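You operate a simulated robot arm through the tools that you are given. There is no shell and no other tool. Be economical: measure what you need, move in short steps, check, and stop when the job is done.

You run a simulated robot arm. Do the job below in one go: nothing can be reset, and whatever is moved stays where it is left.

JOB
Strip the sleeve post and swill the collar clean in the drip pan.
Fine: open the post clamp; stand the collar and the cream sleeve on the flat end of the bench.

Only the result counts: the job must be done as asked and must still hold three seconds after the hand-in. Knocking over, shifting, dropping, spilling or breaking anything else fails it.

ROBOT AND FRAMES
A 7-joint arm with a two-finger parallel gripper, fixed in place. Base frame: the origin is at the foot of the arm, x ahead of it, y to its left, z up; the work surface is at about z = 0.92. Readings come in m, rad, newtons and seconds.
With the tool pointing down near the work surface it reaches from about 0.28 to 0.68 m from the base axis. Its first joint turns from -1.152 to 1.152 rad. Payload 1.57 kg.
Tool frame: the origin (TCP) lies between the finger pads and is the grasp point; the fingertips stand 0.03 m ahead of it; z points along the fingers, y is the line along which they close. Largest opening 0.11 m; finger width 0.024, thickness 0.012; the body of the gripper, 0.048 by 0.112 m, starts 0.078 m behind the TCP.
Orientation is that of the tool frame in the base frame, as a unit quaternion [w, x, y, z]. With the fingers straight down and closing along the base's y, the tool's x points along the base's -x, its y along +y and its z along -z.

CONTROLS
- The arm moves only by the tool jog_arm. Its argument "series" is a list of rows, each an object of numbers (a shift or turn left out is 0, a gripper value left out holds the last): "tx", "ty", "tz": the shift along the tool's x, y, z in m; "ax", "ay", "az": the turn, a rotation vector about the tool's x, y, z in rad; "jaw": the gripper command, from -1 (fully open) to 1 (shut), values between in proportion. In form: [{"tx": .., "ty": .., "tz": .., "ax": .., "ay": .., "az": .., "jaw": ..}, ...]. A call has 1 to 20 rows; each row shifts and turns the commanded pose from where the row before left it, along the tool's axes as they then stand. Rows are played at 5 a second. More than 0.05 m and 0.15 rad between two rows, or a gripper value outside its range, and nothing of the call is played. Where a pose cannot be reached the arm comes as near as it can. A force on the tool above 90 N (or 10 N above the force at the start of the call, whichever is more), or a blocked arm, ends the call early, and 0.2 s more pass. Each finger travels about 0.108 m/s and halts on what it meets, pressing with about 43 N; the grip force reading is that of the motor and also rises with nothing between the fingers. The clock runs only during rows and for 0.2 s after the last one: add rows that do not move to give the fingers time. It gives the time, the measured TCP pose, the force on the tool (base axes), the opening and the grip force at its end, in the units of the frame above (readings bear some noise).
- Cameras (640 x 400 px; columns grow to the right, rows downward): "scene" is fixed at [0.1622, -0.3785, 1.4096]; the picture's right is [0.85, -0.53, 0.00], its down [-0.34, -0.55, -0.76] and it looks along [0.40, 0.65, -0.65] (base axes); focal length 214 px, centre (320, 200). "wrist" rides on the gripper at [-0.036, 0, -0.08] in the tool frame; the picture's right is [0.00, -1.00, 0.00], its down [0.97, 0.00, -0.24] and it looks along [0.24, 0.00, 0.97] (tool axes); focal length 218 px, centre (320, 200).
- get_image(camera): a new picture of that camera. It takes no simulated time.
- probe_pixels(camera, pixels): there is no depth. For up to 12 entries [column, row, z] of the newest picture of that camera ("zoom" is the newest enlarged one), the place [x, y] in the base frame at which the ray of that pixel passes the height z, good to about 0.002 m, but the place of the scene camera against the robot may be out by one fixed shift of up to 0.025 m in any direction. It takes no simulated time.
- close_up(camera, box): a new picture of the part [left, top, right, bottom] of that camera's present view, enlarged. It takes no simulated time.
- finish_job(): hands the job in; it is judged then, once.

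Work in short steps. Measure before you move; look again where a grasp or a placing could have gone wrong, and mend it. You have 80 turns and 34 pictures in all, those below and enlarged ones among them. Open the gripper and draw the arm clear of the work before you hand the job in, unless the task says otherwise; then end with one line.

The tools are called after "Call:" as name(argument=value, ...) on one line, values as JSON. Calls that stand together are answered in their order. jog_arm: Moves the arm, as the interface text tells. Its arguments: {"type":"object","properties":{"series":{"type":"array","items":{"type":"object","properties":{"tx":{"type":"number"},"ty":{"type":"number"},"tz":{"type":"number"},"ax":{"type":"number"},"ay":{"type":"number"},"az":{"type":"number"},"jaw":{"type":"number"}}}}},"required":["series"]} The other tools are called the same way: get_image (camera) takes a picture; probe_pixels (camera, pixels) gives the place at which the rays of pixels pass given heights; close_up (camera, box) takes an enlarged picture of a part of a camera's view; finish_job () hands the job in.

At the start:

```text
clock: 0.0
ee_pos: [0.323, 0.161, 1.3018]
tcp_rot: [0.001, 0.0, 1.0, 0.0]
force: [0.4, 0.2, 0.1]
finger_gap: 0.1101
grasp_force: 0.1
```

scene: 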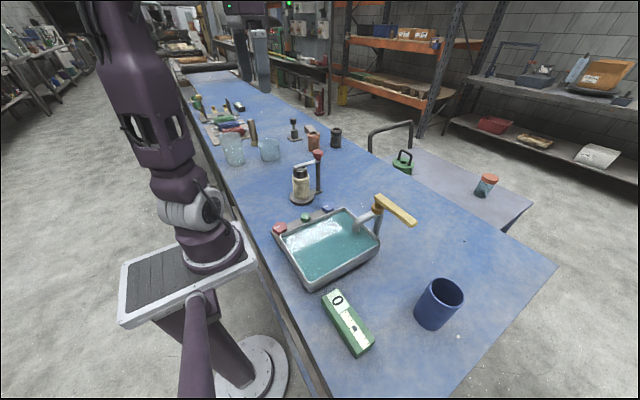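
wrist: 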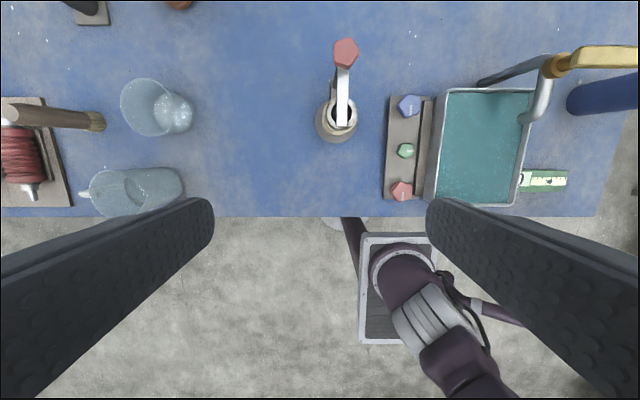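

The scene shows a post with sleeves around (302,185), with an arm and red knob at (318,155), and a pan with a tap. I'll enlarge both.

Call:
close_up(camera="scene", box=[260, 135, 356, 215])

Call:
close_up(camera="wrist", box=[280, 20, 440, 160])

Call:
close_up(camera="scene", box=[260, 180, 480, 360])

```text
5.00 times, centred on (308, 175) of scene
```

zoom: 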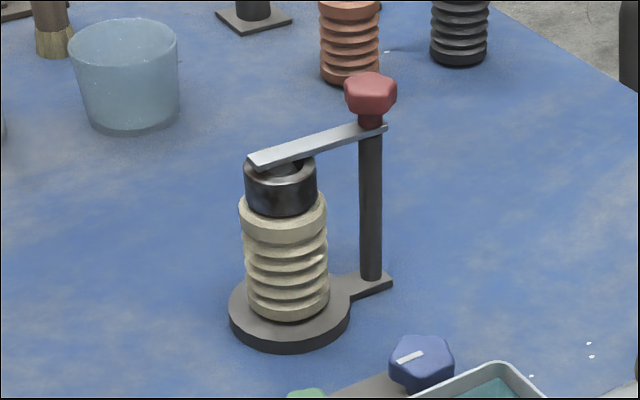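

```text
2.86 times, centred on (360, 90) of wrist
```

zoom: 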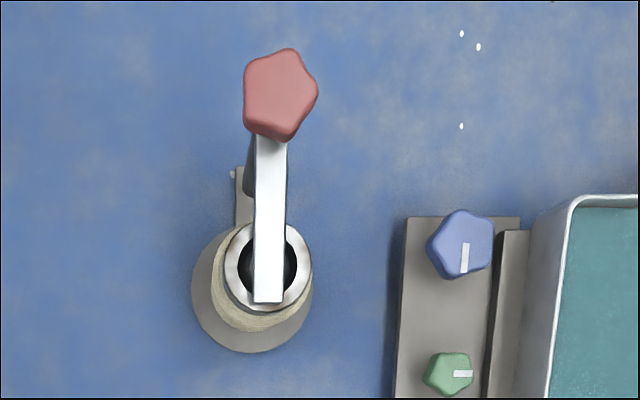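

```text
2.22 times, centred on (370, 270) of scene
```

zoom: 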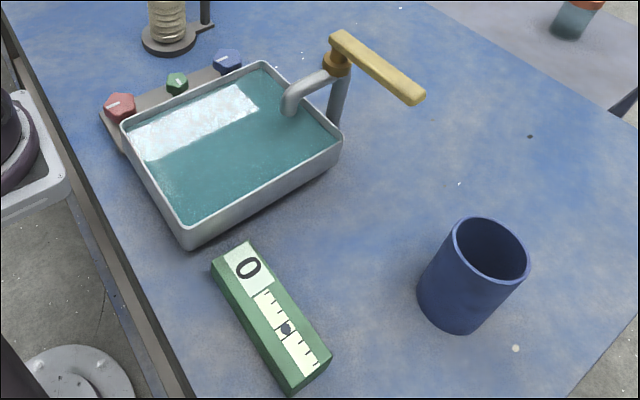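

The clamp arm lies over the collar on the sleeve. I need to understand the "flat end", so I'll look at the green gauge and the far left end of the bench.

Call:
close_up(camera="scene", box=[310, 280, 390, 360])

Call:
close_up(camera="scene", box=[170, 60, 360, 180])

Call:
probe_pixels(camera="wrist", pixels=[[340, 120, 1.04], [342, 115, 1.06], [345, 55, 1.1], [335, 128, 0.93], [440, 92, 0.97], [534, 92, 0.97], [518, 205, 0.97], [432, 200, 0.97], [547, 65, 1.0], [600, 215, 0.92], [545, 182, 0.95], [635, 100, 0.98]])

Call:
probe_pixels(camera="scene", pixels=[[302, 204, 0.92], [434, 326, 0.92], [440, 292, 1.0], [558, 266, 0.92], [446, 398, 0.92], [318, 155, 1.1], [262, 160, 0.92], [345, 325, 0.96], [414, 224, 1.02], [376, 210, 1.02], [378, 250, 0.98], [305, 285, 0.98]])

```text
5.00 times, centred on (350, 320) of scene
```

zoom: 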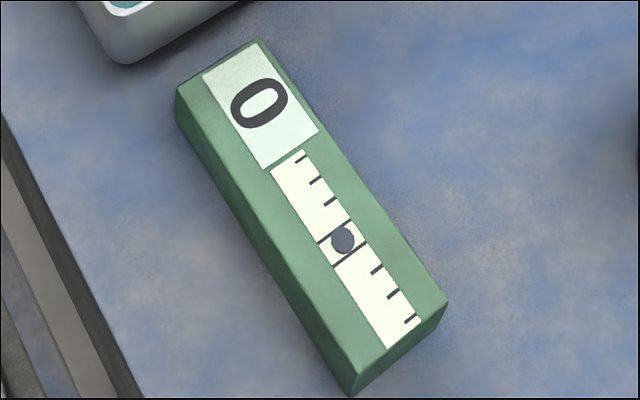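

```text
3.33 times, centred on (265, 120) of scene
```

zoom: 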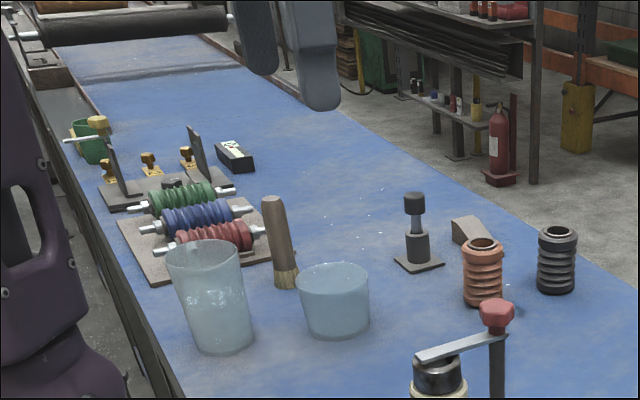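

```text
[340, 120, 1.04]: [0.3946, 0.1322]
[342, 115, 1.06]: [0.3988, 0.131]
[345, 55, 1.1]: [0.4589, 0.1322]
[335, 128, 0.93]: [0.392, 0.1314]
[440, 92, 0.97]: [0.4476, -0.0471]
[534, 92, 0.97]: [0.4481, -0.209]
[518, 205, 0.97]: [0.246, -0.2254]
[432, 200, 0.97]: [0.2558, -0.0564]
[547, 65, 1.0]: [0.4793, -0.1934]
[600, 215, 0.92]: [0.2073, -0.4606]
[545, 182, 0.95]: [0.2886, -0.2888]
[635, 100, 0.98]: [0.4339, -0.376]
```

```text
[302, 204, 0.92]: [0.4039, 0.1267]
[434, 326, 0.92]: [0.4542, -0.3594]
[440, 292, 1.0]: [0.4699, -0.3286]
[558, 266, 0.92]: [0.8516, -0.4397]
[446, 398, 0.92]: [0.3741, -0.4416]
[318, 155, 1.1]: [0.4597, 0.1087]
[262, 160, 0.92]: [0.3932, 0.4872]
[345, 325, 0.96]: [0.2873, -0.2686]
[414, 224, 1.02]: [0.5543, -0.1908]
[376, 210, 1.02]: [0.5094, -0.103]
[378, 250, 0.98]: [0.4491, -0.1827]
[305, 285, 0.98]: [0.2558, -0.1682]
```

A green ball gauge at this end reads 0 with its ball centred; there's a similar black gauge at about (237,107) at the other end. Compare it.

Call:
close_up(camera="scene", box=[222, 94, 254, 114])

```text
16.00 times, centred on (238, 104) of scene
```

zoom: 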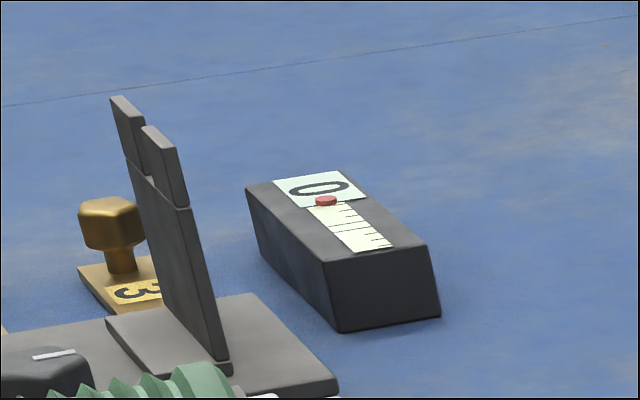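

The black gauge's marker sits at one extreme of its scale while the green one's is centred. I'll look at it from above with the wrist camera.

Call:
jog_arm(series=[{"ty": 0.05, "tx": 0.0}, {"ty": 0.05}, {"ty": 0.05}, {"ty": 0.05}, {"ty": 0.05}, {"ty": 0.05}, {}])

Call:
get_image(camera="wrist")

```text
clock: 1.6
ee_pos: [0.3036, 0.411, 1.2497]
tcp_rot: [0.0, 0.0, 1.0, 0.001]
force: [0.1, 0.6, 0.2]
finger_gap: 0.1101
grasp_force: 0.1
out of reach, approached as far as the arm can: row 4, 5, 6
```

```text
25 pictures are left
```

wrist: 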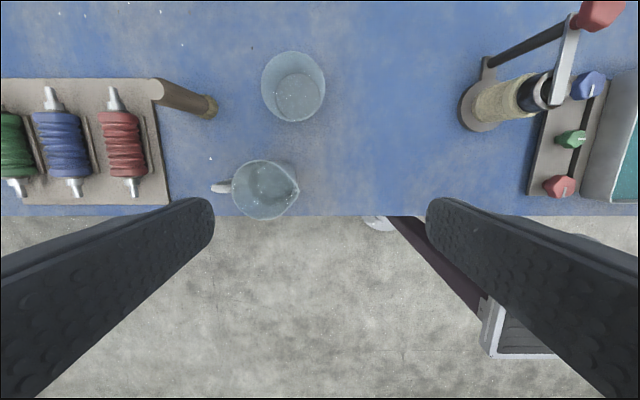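

The left end is cluttered and its gauge off-centre; the right end with the centred green gauge is the flat one. Now I go above the post for a nearer view.

Call:
jog_arm(series=[{"ty": -0.05, "tx": -0.02}, {"ty": -0.05, "tx": -0.02}, {"ty": -0.05, "tx": -0.02}, {"ty": -0.05, "tx": -0.02}, {"ty": -0.05}, {"ty": -0.03}, {}])

Call:
get_image(camera="wrist")

```text
refused: row 1 steps farther than a row can; nothing moved
```

```text
24 pictures are left
```

wrist: 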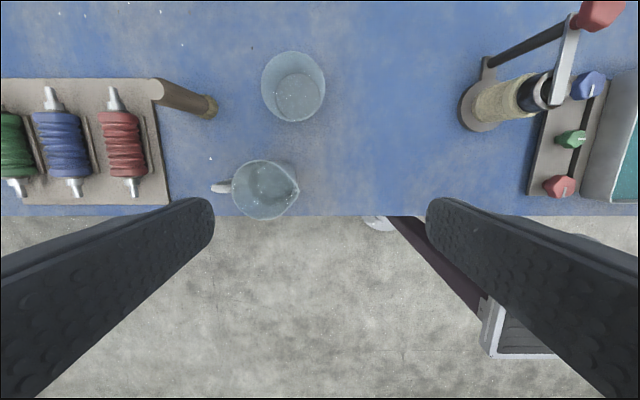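

The step was too long; I'll use smaller steps.

Call:
jog_arm(series=[{"ty": -0.04, "tx": -0.015}, {"ty": -0.04, "tx": -0.015}, {"ty": -0.04, "tx": -0.015}, {"ty": -0.04, "tx": -0.015}, {"ty": -0.04}, {"ty": -0.04}, {"ty": -0.04}, {}])

```text
clock: 3.4
ee_pos: [0.3633, 0.1307, 1.2509]
tcp_rot: [0.0, 0.0, 1.0, 0.0]
force: [-0.9, -0.4, 0.2]
finger_gap: 0.11
grasp_force: 0.1
```

Call:
get_image(camera="wrist")

Call:
close_up(camera="wrist", box=[260, 30, 420, 150])

```text
23 pictures are left
```

wrist: 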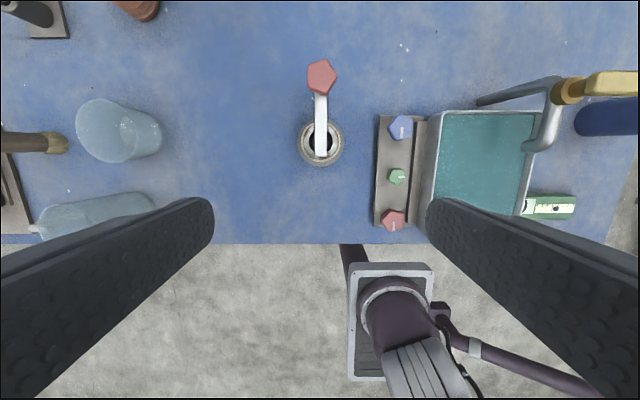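

```text
3.33 times, centred on (340, 90) of wrist
```

zoom: 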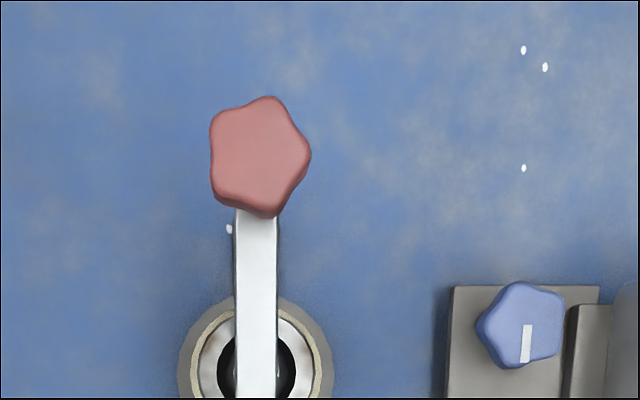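

Straight down is at row 146; knob centre at (322,77) gives about (0.470,0.129) with top ≈1.07; post ≈(0.403,0.130). I move above the knob and lower around it, fingers closing along y.

Call:
jog_arm(series=[{"tx": -0.04}, {"tx": -0.04}, {"tx": -0.027, "ty": -0.0015}, {"tz": 0.045}, {"tz": 0.045}, {"tz": 0.04}, {}])

Call:
get_image(camera="wrist")

Call:
close_up(camera="scene", box=[260, 110, 356, 210])

```text
clock: 5.0
ee_pos: [0.4694, 0.1291, 1.1206]
tcp_rot: [0.0, 0.0, 1.0, 0.001]
force: [-0.2, -0.3, -0.2]
finger_gap: 0.1101
grasp_force: 0.0
```

```text
21 pictures are left
```

wrist: 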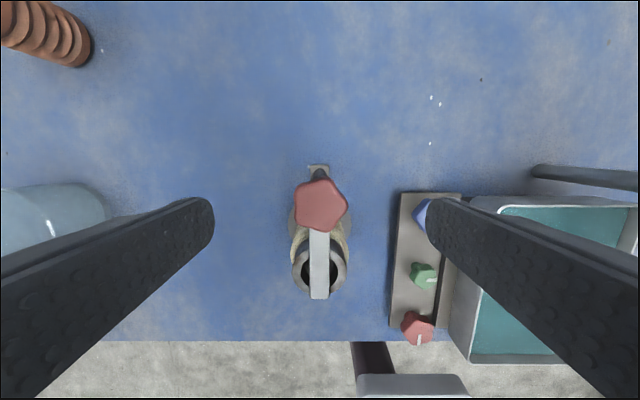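

```text
4.00 times, centred on (308, 160) of scene
```

zoom: 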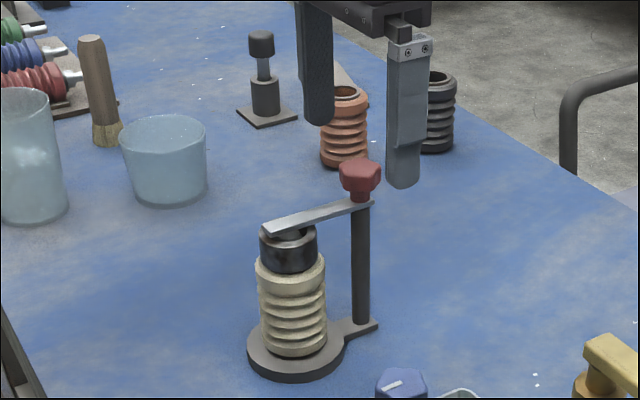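

Fingers straddle the knob (320,203); its top ≈1.067. Lower 0.045 and close.

Call:
jog_arm(series=[{"tz": 0.045}, {"jaw": 1}, {}, {}, {}])

```text
clock: 6.2
ee_pos: [0.4711, 0.1305, 1.074]
tcp_rot: [0.0, 0.0, 1.0, 0.0]
force: [0.0, -1.1, -10.7]
finger_gap: 0.032
grasp_force: 40.4
```

The knob is held (gap 0.032). I twist gently counter-clockwise (from above) and check.

Call:
jog_arm(series=[{"az": -0.1}, {"az": -0.1}, {"az": -0.1}, {}])

Call:
get_image(camera="wrist")

```text
clock: 7.2
ee_pos: [0.4698, 0.1292, 1.076]
tcp_rot: [-0.002, -0.151, 0.989, 0.0]
force: [-3.9, -4.5, -23.5]
finger_gap: 0.0319
grasp_force: 40.5
```

```text
19 pictures are left
```

wrist: 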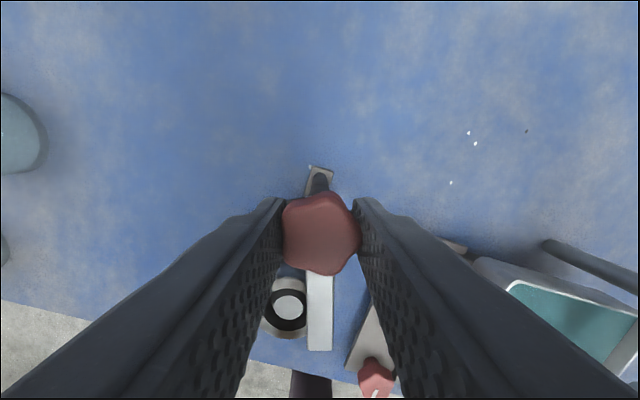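

The arm swings with the knob and already clears the bore. I continue to about 90°.

Call:
jog_arm(series=[{"az": -0.12}, {"az": -0.12}, {"az": -0.12}, {"az": -0.12}, {"az": -0.12}, {"az": -0.12}, {"az": -0.12}, {"az": -0.12}, {"az": -0.12}, {"az": -0.12}, {}])

Call:
close_up(camera="scene", box=[260, 110, 356, 210])

```text
clock: 9.6
ee_pos: [0.471, 0.1277, 1.0746]
tcp_rot: [0.0, -0.682, 0.731, 0.0]
force: [-7.2, -16.1, -21.9]
finger_gap: 0.0317
grasp_force: 39.8
```

```text
4.00 times, centred on (308, 160) of scene
```

zoom: 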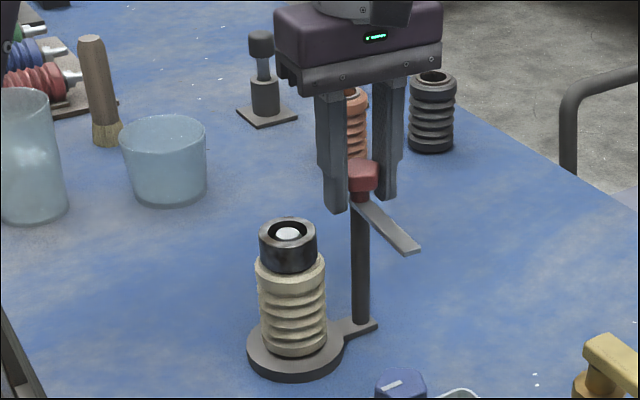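

The clamp arm now points along -y, ~86° open. I turn it a bit farther to find any stop.

Call:
jog_arm(series=[{"az": -0.1}, {"az": -0.1}, {"az": -0.1}, {"az": -0.1}, {}])

```text
clock: 10.8
ee_pos: [0.4708, 0.1302, 1.0763]
tcp_rot: [-0.003, 0.814, -0.58, 0.0]
force: [-8.0, 7.3, 12.2]
finger_gap: 0.0308
grasp_force: 39.9
```

It still turns freely (~109°). I release, rise, and turn the wrist back.

Call:
jog_arm(series=[{"jaw": -0.3}, {}, {"tz": -0.04}, {"tz": -0.05}, {"az": 0.14}, {"az": 0.14}, {"az": 0.14}, {"az": 0.14}, {"az": 0.14}, {"az": 0.14}, {"az": 0.14}, {"az": 0.14}, {"az": 0.14}, {"az": 0.14}, {"az": 0.14}, {"az": 0.14}, {"az": 0.14}, {"az": 0.08}, {"tx": -0.0}, {}])

Call:
get_image(camera="wrist")

Call:
close_up(camera="scene", box=[260, 110, 356, 210])

```text
clock: 15.0
ee_pos: [0.4703, 0.1299, 1.1655]
tcp_rot: [0.0, 0.0, 1.0, 0.0]
force: [-0.6, -0.1, -1.1]
finger_gap: 0.0713
grasp_force: 0.0
```

```text
17 pictures are left
```

wrist: 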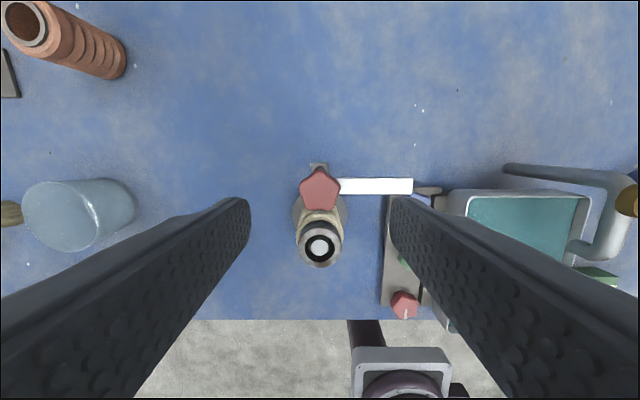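

```text
4.00 times, centred on (308, 160) of scene
```

zoom: 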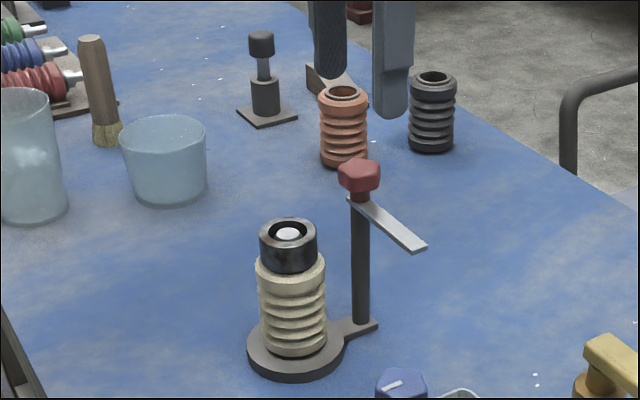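

The clamp is open and stays. The collar top shows at (319,247) → about (0.404,0.130), diameter ≈0.045, z ≈1.007–1.035. I move over it and lower partway to check.

Call:
jog_arm(series=[{"tx": 0.033}, {"tx": 0.0333}, {"tz": 0.04}, {"tz": 0.03}, {}])

Call:
get_image(camera="wrist")

```text
clock: 16.2
ee_pos: [0.404, 0.1293, 1.0939]
tcp_rot: [0.0, -0.001, 1.0, 0.0]
force: [-0.3, 0.1, 0.9]
finger_gap: 0.0713
grasp_force: 0.1
```

```text
15 pictures are left
```

wrist: 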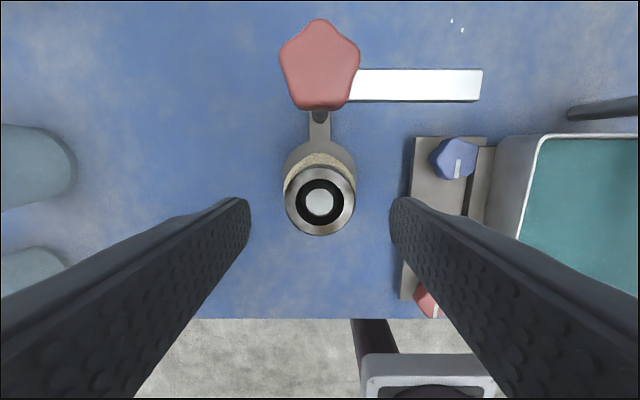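

Collar centre (320,200) triangulates to x≈0.406, top ≈1.04. I shift slightly, lower to TCP 1.046 and close.

Call:
jog_arm(series=[{"tx": -0.002, "ty": 0.0005, "tz": 0.025}, {"tz": 0.023}, {}, {"jaw": 1}, {}, {}, {}])

Call:
close_up(camera="scene", box=[270, 140, 340, 210])

```text
clock: 17.8
ee_pos: [0.4068, 0.1307, 1.0478]
tcp_rot: [0.0, -0.001, 1.0, 0.0]
force: [-1.0, -0.2, -0.6]
finger_gap: 0.0451
grasp_force: 43.4
```

```text
5.71 times, centred on (305, 175) of scene
```

zoom: 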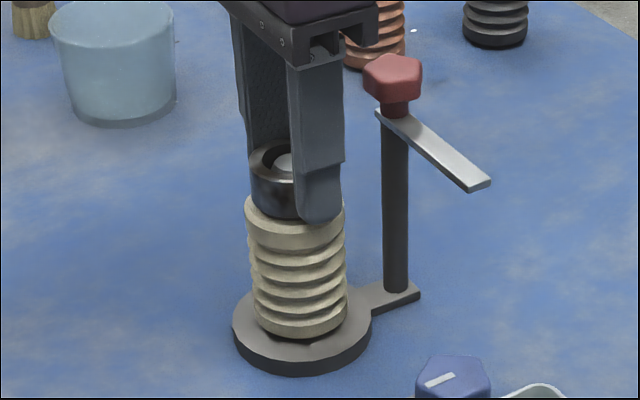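

Collar is gripped (gap 0.0451). I lift it straight off and carry it high toward the pan centre at about (0.33,-0.13).

Call:
jog_arm(series=[{"tz": -0.01}, {"tz": -0.02}, {"tz": -0.03}, {"tz": -0.04}, {"tz": -0.03}, {"ty": -0.04, "tx": 0.012}, {"ty": -0.04, "tx": 0.012}, {"ty": -0.04, "tx": 0.012}, {"ty": -0.04, "tx": 0.012}, {"ty": -0.04, "tx": 0.012}, {"ty": -0.04, "tx": 0.012}, {"ty": -0.02, "tx": 0.005}, {}])

Call:
get_image(camera="wrist")

Call:
get_image(camera="scene")

```text
clock: 20.6
ee_pos: [0.329, -0.1294, 1.178]
tcp_rot: [-0.001, -0.001, 1.0, -0.001]
force: [-0.9, 0.4, -1.6]
finger_gap: 0.0451
grasp_force: 43.1
```

```text
13 pictures are left
```

wrist: 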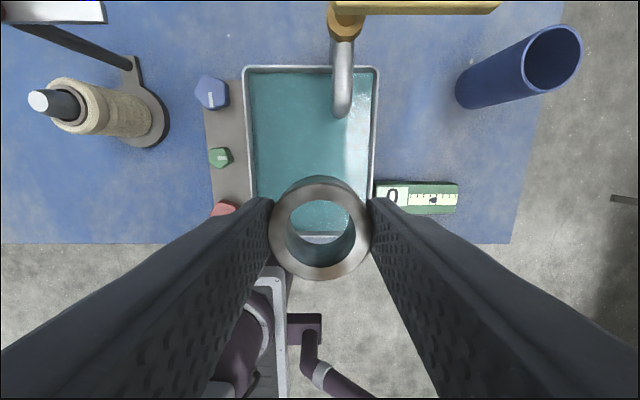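

```text
12 pictures are left
```

scene: 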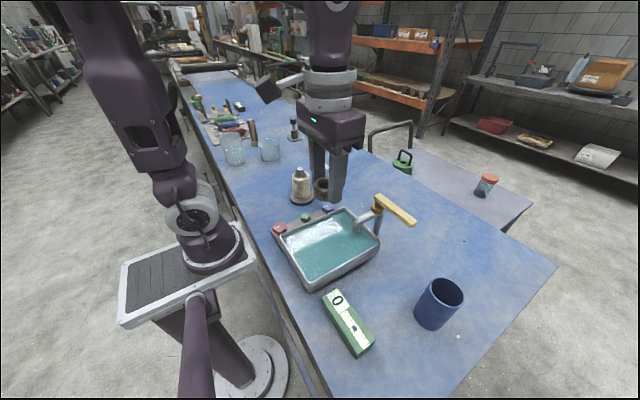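

The collar hangs in the gripper over the pan; rim triangulates to z≈0.985, pan x 0.25–0.45, y -0.05…-0.21, spout tip near x≈0.42. I lower to TCP 1.03, then stepwise into the liquid.

Call:
jog_arm(series=[{"tz": 0.05, "tx": 0.004}, {"tz": 0.05, "tx": 0.004}, {"tz": 0.045}, {"tz": 0.02}, {"tz": 0.015}, {}])

Call:
close_up(camera="scene", box=[260, 170, 420, 290])

```text
refused: row 1 steps farther than a row can; nothing moved
```

```text
3.33 times, centred on (340, 230) of scene
```

zoom: 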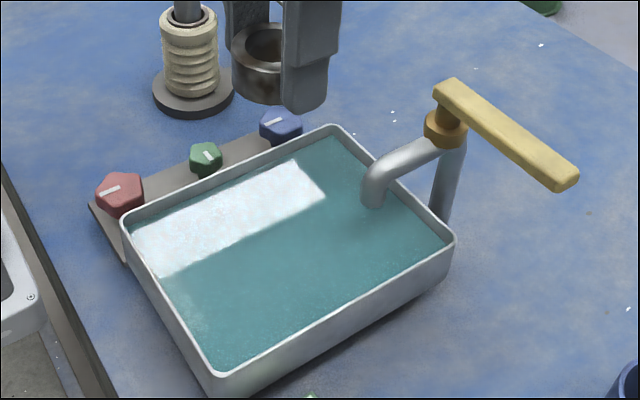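

Refused (step over 0.05). Same descent in smaller steps, to TCP ≈0.99.

Call:
jog_arm(series=[{"tz": 0.04, "tx": 0.004}, {"tz": 0.04, "tx": 0.004}, {"tz": 0.04}, {"tz": 0.03}, {"tz": 0.02}, {"tz": 0.01}, {"tz": 0.008}, {}])

Call:
close_up(camera="scene", box=[260, 170, 420, 290])

```text
clock: 22.4
ee_pos: [0.321, -0.1303, 0.9898]
tcp_rot: [-0.001, -0.001, 1.0, -0.001]
force: [0.4, -0.1, -0.7]
finger_gap: 0.0451
grasp_force: 42.4
```

```text
3.33 times, centred on (340, 230) of scene
```

zoom: 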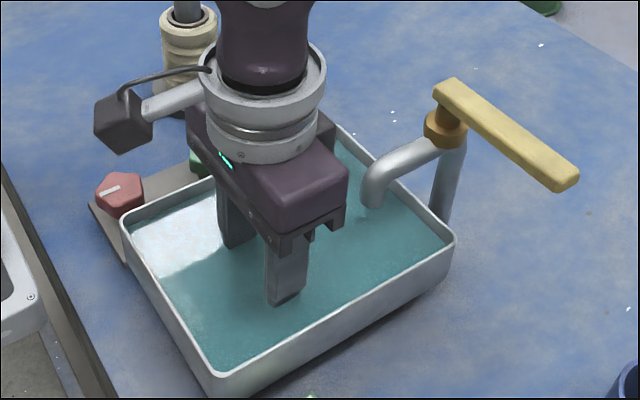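

Fingertips are in the liquid; collar is only partly under. I lower gently up to 0.022 more, watching force, then swill.

Call:
jog_arm(series=[{"tz": 0.006}, {"tz": 0.006}, {"tz": 0.005}, {}, {}])

```text
clock: 22.9
ee_pos: [0.3222, -0.1306, 0.9841]
tcp_rot: [0.001, -0.001, 1.0, 0.0]
force: [-7.6, 3.6, 32.0]
finger_gap: 0.0455
grasp_force: 43.0
stopped in row 2: the force on the tool passed its limit (the readings are from after the stop); the commanded pose is now the measured one
```

Floor contact at TCP 0.984. I raise 4 mm and look at the submersion.

Call:
jog_arm(series=[{"tz": -0.004}, {}])

Call:
close_up(camera="wrist", box=[200, 80, 440, 320])

```text
clock: 23.5
ee_pos: [0.3234, -0.1318, 0.9885]
tcp_rot: [0.003, -0.002, 1.0, -0.002]
force: [0.9, -0.3, -1.6]
finger_gap: 0.0454
grasp_force: 43.3
```

```text
1.67 times, centred on (320, 200) of wrist
```

zoom: 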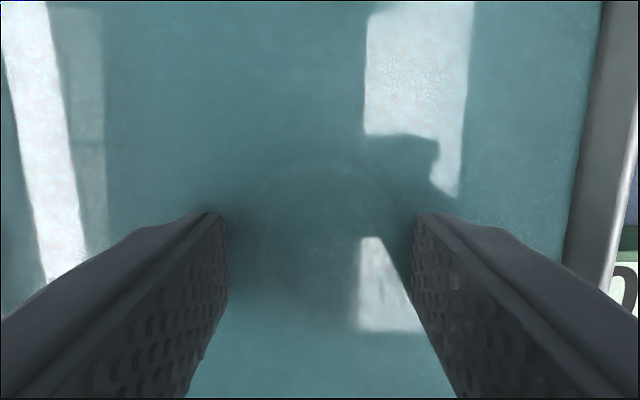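

The collar is fully under the liquid (faint ring at (320,260) of the zoom). I swill it back and forth gently.

Call:
jog_arm(series=[{"ty": 0.02}, {"ty": -0.02}, {"ty": -0.02}, {"ty": 0.02}, {"tx": -0.02}, {"tx": 0.02}, {"tx": 0.02}, {"tx": -0.02}, {"ty": 0.02}, {"ty": -0.02}, {"ty": -0.02}, {"ty": 0.02}, {"tx": -0.02}, {"tx": 0.02}, {"tx": 0.02}, {"tx": -0.02}, {}, {}, {}, {}])

```text
clock: 27.7
ee_pos: [0.322, -0.1305, 0.9875]
tcp_rot: [0.003, -0.001, 1.0, 0.0]
force: [0.0, -0.6, -1.1]
finger_gap: 0.0452
grasp_force: 42.8
```

Swilled. I lift slowly out, pause to drip over the pan, then shift to the -y end at x≈0.33 and look down at the free spot.

Call:
jog_arm(series=[{"tz": -0.015}, {"tz": -0.02}, {"tz": -0.03}, {"tz": -0.03}, {}, {}, {}, {}, {}, {}, {}, {}, {"tz": -0.03}, {"ty": -0.04}, {"ty": -0.04}, {"ty": -0.04, "tx": -0.01}, {"ty": -0.04, "tx": -0.01}, {"ty": -0.04}, {"ty": -0.04}, {}])

Call:
get_image(camera="wrist")

```text
clock: 31.9
ee_pos: [0.3438, -0.3707, 1.1117]
tcp_rot: [0.002, 0.0, 1.0, 0.0]
force: [0.1, 0.5, -1.8]
finger_gap: 0.0453
grasp_force: 43.2
```

```text
8 pictures are left
```

wrist: 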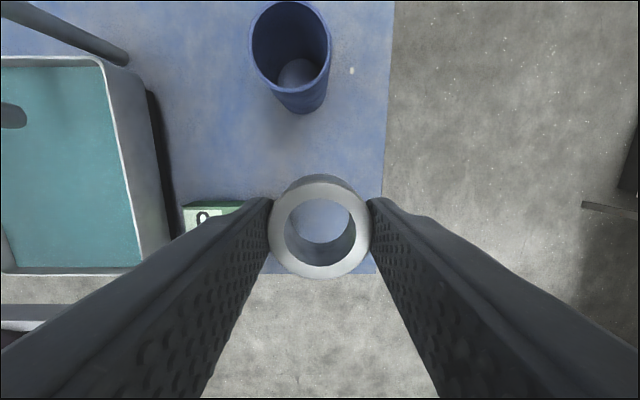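

Bench's end edge is at y≈-0.454, cup's near edge x≈0.418, gauge's far edge x≈0.32. Spot for the collar: (0.36,-0.385). I go over it and descend to just above the bench.

Call:
jog_arm(series=[{"tx": -0.016, "ty": -0.0145}, {"tz": 0.045}, {"tz": 0.045}, {"tz": 0.04}, {"tz": 0.013}, {}])

```text
clock: 33.3
ee_pos: [0.3578, -0.3844, 0.9698]
tcp_rot: [0.003, -0.001, 1.0, 0.0]
force: [0.0, 0.8, -1.6]
finger_gap: 0.0451
grasp_force: 42.4
```

Free of contact at 0.970; I lower in small steps.

Call:
jog_arm(series=[{"tz": 0.004}, {"tz": 0.003}, {}])

```text
clock: 34.1
ee_pos: [0.3598, -0.3847, 0.9634]
tcp_rot: [0.002, -0.001, 1.0, 0.0]
force: [0.7, 0.3, -1.5]
finger_gap: 0.0451
grasp_force: 42.7
```

Call:
jog_arm(series=[{"tz": 0.003}, {"tz": 0.002}, {}])

Call:
close_up(camera="scene", box=[330, 280, 450, 380])

```text
clock: 34.9
ee_pos: [0.3586, -0.3849, 0.9573]
tcp_rot: [0.002, 0.0, 1.0, 0.0]
force: [-0.2, 0.9, -1.0]
finger_gap: 0.0452
grasp_force: 43.3
```

```text
4.00 times, centred on (390, 330) of scene
```

zoom: 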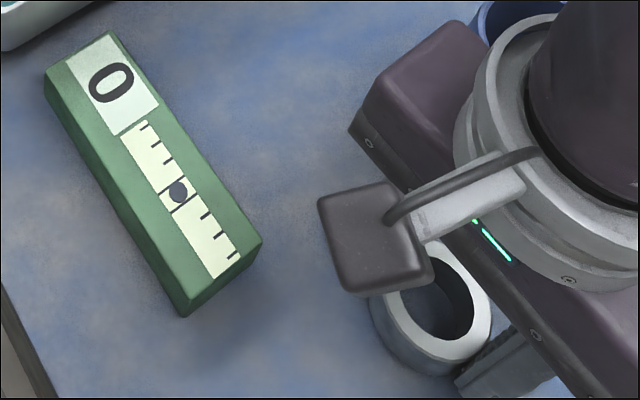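

The collar hovers just above the bench. Continue in 1.5 mm steps.

Call:
jog_arm(series=[{"tz": 0.0015}, {"tz": 0.0015}, {}])

```text
clock: 35.7
ee_pos: [0.3583, -0.3859, 0.9542]
tcp_rot: [0.003, -0.001, 1.0, 0.0]
force: [0.4, -0.3, -0.1]
finger_gap: 0.045
grasp_force: 42.9
```

Call:
jog_arm(series=[{"tz": 0.0015}, {"tz": 0.001}, {}])

```text
clock: 36.5
ee_pos: [0.3598, -0.386, 0.9521]
tcp_rot: [0.002, -0.001, 1.0, -0.001]
force: [0.2, -0.8, -1.3]
finger_gap: 0.0447
grasp_force: 42.9
```

Call:
jog_arm(series=[{"tz": 0.001}, {}])

```text
clock: 37.1
ee_pos: [0.3584, -0.3848, 0.9512]
tcp_rot: [0.003, -0.001, 1.0, -0.001]
force: [-0.5, -0.6, -0.8]
finger_gap: 0.0453
grasp_force: 43.0
```

Still no contact (readings plain); another millimetre.

Call:
jog_arm(series=[{"tz": 0.001}, {"tz": 0.0005}, {}])

```text
clock: 37.9
ee_pos: [0.3583, -0.385, 0.95]
tcp_rot: [0.003, 0.0, 1.0, 0.0]
force: [-1.0, 1.3, 11.3]
finger_gap: 0.0452
grasp_force: 42.7
```

Contact (11 N up). I release and rise.

Call:
jog_arm(series=[{"jaw": -0.3}, {}, {}, {"tz": -0.03}, {"tz": -0.05}, {"tz": -0.05}, {"tz": -0.05}, {}])

Call:
get_image(camera="wrist")

```text
clock: 39.7
ee_pos: [0.3584, -0.3844, 1.1317]
tcp_rot: [0.001, -0.001, 1.0, -0.001]
force: [-0.2, 0.6, 0.3]
finger_gap: 0.0716
grasp_force: 0.0
```

```text
6 pictures are left
```

wrist: 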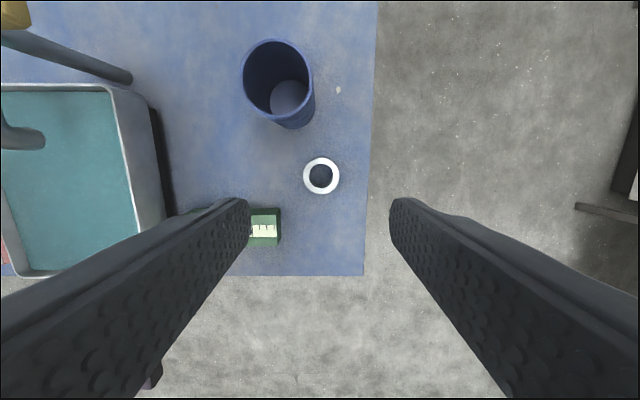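

The collar stands at (321,176) on the bench. Now back to the post: travel at z≈1.15, along x≈0.34 past the tap, then over (0.406,0.130).

Call:
jog_arm(series=[{"tz": -0.02, "tx": 0.009, "ty": 0.04}, {"ty": 0.04, "tx": 0.01}, {"ty": 0.045}, {"ty": 0.045}, {"ty": 0.045}, {"ty": 0.045}, {"ty": 0.045}, {"ty": 0.045}, {"ty": 0.035, "tx": -0.022}, {"ty": 0.045, "tx": -0.015}, {"ty": 0.045, "tx": -0.015}, {"ty": 0.04, "tx": -0.014}, {}])

Call:
get_image(camera="wrist")

```text
clock: 42.5
ee_pos: [0.404, 0.1308, 1.1499]
tcp_rot: [0.001, -0.001, 1.0, -0.001]
force: [-0.4, 0.3, 0.1]
finger_gap: 0.0715
grasp_force: 0.0
```

```text
5 pictures are left
```

wrist: 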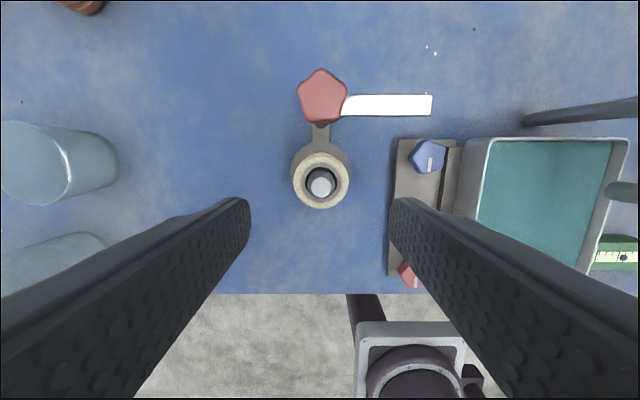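

Sleeve top centre (321,180) → (0.407,0.130), diameter ≈0.057. I widen to 0.083, descend to TCP 0.99 and close.

Call:
jog_arm(series=[{"jaw": -0.5, "tx": -0.0025, "ty": -0.0005}, {"tz": 0.045}, {"tz": 0.045}, {"tz": 0.04}, {"tz": 0.03}, {}])

```text
clock: 43.9
ee_pos: [0.4062, 0.1294, 0.9898]
tcp_rot: [0.002, -0.002, 1.0, -0.001]
force: [0.0, -0.8, -0.1]
finger_gap: 0.0824
grasp_force: 0.1
```

Call:
jog_arm(series=[{"jaw": 1}, {}, {}, {}])

Call:
close_up(camera="scene", box=[260, 130, 356, 220])

```text
clock: 44.9
ee_pos: [0.4062, 0.1293, 0.9906]
tcp_rot: [0.002, -0.001, 1.0, -0.001]
force: [0.5, 0.5, -0.7]
finger_gap: 0.0553
grasp_force: 43.5
```

```text
4.44 times, centred on (308, 175) of scene
```

zoom: 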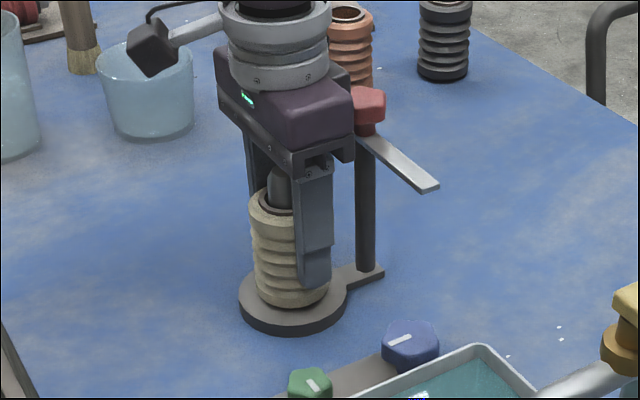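

Sleeve gripped (gap 0.055), body clear of post top. Lift straight up slowly.

Call:
jog_arm(series=[{"tz": -0.01}, {"tz": -0.02}, {"tz": -0.03}, {"tz": -0.03}, {"tz": -0.03}, {"tz": -0.03}, {"tz": -0.02}, {}])

```text
clock: 46.7
ee_pos: [0.407, 0.1301, 1.1601]
tcp_rot: [0.003, -0.002, 1.0, -0.001]
force: [-0.5, -1.1, -0.8]
finger_gap: 0.0552
grasp_force: 42.9
```

Lifted smoothly. Carry to (0.367,-0.285) along x≈0.34.

Call:
jog_arm(series=[{"ty": -0.04, "tx": 0.022}, {"ty": -0.04, "tx": 0.023}, {"ty": -0.04, "tx": 0.022}, {"ty": -0.04}, {"ty": -0.04}, {"ty": -0.04}, {"ty": -0.04}, {"ty": -0.04}, {"ty": -0.04, "tx": -0.01}, {"ty": -0.04, "tx": -0.017}, {"ty": -0.015}, {}])

Call:
get_image(camera="wrist")

```text
clock: 49.3
ee_pos: [0.3676, -0.287, 1.1599]
tcp_rot: [0.002, -0.001, 1.0, 0.0]
force: [-0.5, -0.2, -1.1]
finger_gap: 0.055
grasp_force: 42.7
```

```text
3 pictures are left
```

wrist: 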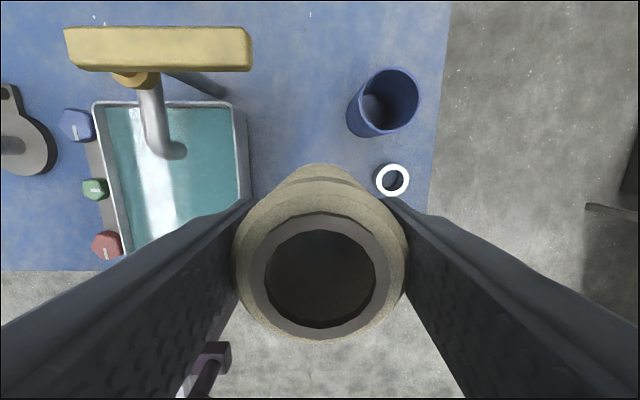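

Clear below; lever tip ≈(0.457,-0.248) stays clear of the gripper. Descend to TCP 1.00, expecting contact near 0.975.

Call:
jog_arm(series=[{"tz": 0.045}, {"tz": 0.045}, {"tz": 0.04}, {"tz": 0.02}, {"tz": 0.01}, {}])

```text
clock: 50.7
ee_pos: [0.3684, -0.2864, 1.0008]
tcp_rot: [0.003, -0.001, 1.0, 0.001]
force: [0.8, 0.4, -2.1]
finger_gap: 0.0553
grasp_force: 42.9
```

Call:
jog_arm(series=[{"tz": 0.004}, {"tz": 0.004}, {"tz": 0.004}, {"tz": 0.003}, {}])

```text
clock: 51.9
ee_pos: [0.3677, -0.2867, 0.9842]
tcp_rot: [0.003, -0.001, 1.0, -0.001]
force: [-0.7, 0.2, -1.3]
finger_gap: 0.055
grasp_force: 43.3
```

No contact yet at 0.984; finer steps.

Call:
jog_arm(series=[{"tz": 0.002}, {"tz": 0.002}, {"tz": 0.0015}, {}])

```text
clock: 52.9
ee_pos: [0.3692, -0.285, 0.98]
tcp_rot: [0.003, -0.001, 1.0, 0.0]
force: [1.6, 4.5, 30.9]
finger_gap: 0.0554
grasp_force: 42.5
```

Contact (31 N). I ease 1 mm, release, and rise straight up.

Call:
jog_arm(series=[{"tz": -0.0012}, {"jaw": -0.35}, {}, {}, {"tz": -0.03}, {"tz": -0.04}, {"tz": -0.04}, {"tz": -0.05}, {"tz": -0.03}, {}])

Call:
get_image(camera="wrist")

```text
clock: 55.1
ee_pos: [0.3669, -0.2859, 1.1706]
tcp_rot: [0.003, -0.001, 1.0, -0.002]
force: [-0.6, 0.7, 0.2]
finger_gap: 0.0747
grasp_force: 0.0
```

```text
2 pictures are left
```

wrist: 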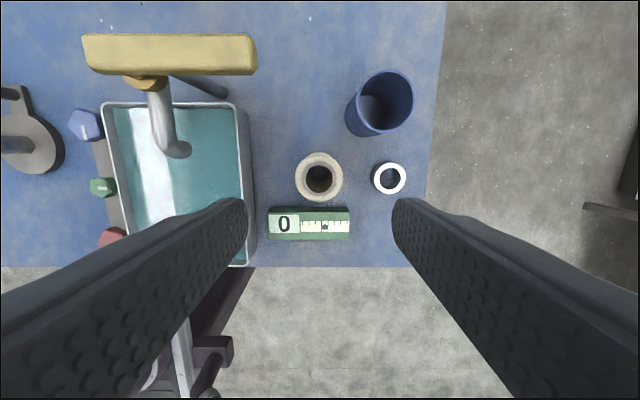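

Both stand upright. I withdraw upward and toward the start, then take one final scene picture.

Call:
jog_arm(series=[{"tz": -0.04, "jaw": -1}, {"tz": -0.04}, {"ty": 0.045, "tx": 0.01}, {"ty": 0.045, "tx": 0.01}, {"ty": 0.045, "tx": 0.01}, {"ty": 0.045, "tx": 0.01}, {"ty": 0.045}, {"ty": 0.045}, {}, {}])

Call:
get_image(camera="scene")

```text
clock: 57.3
ee_pos: [0.3254, -0.0136, 1.2503]
tcp_rot: [0.002, -0.001, 1.0, -0.001]
force: [0.6, 0.3, -0.1]
finger_gap: 0.1099
grasp_force: 0.0
```

```text
1 pictures are left
```

scene: 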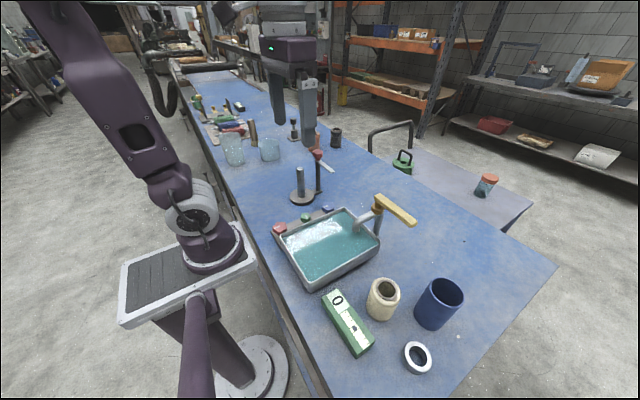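

The post is bare, the clamp is open, and the collar (417,358) and sleeve (383,298) stand on the flat end. Nothing else has moved, so I hand in.

Call:
finish_job()

```text
The job is handed in.
```

I opened the post clamp, swilled the collar in the drip pan, and stood it and the cream sleeve upright on the flat end of the bench; the arm is clear and the job is handed in.
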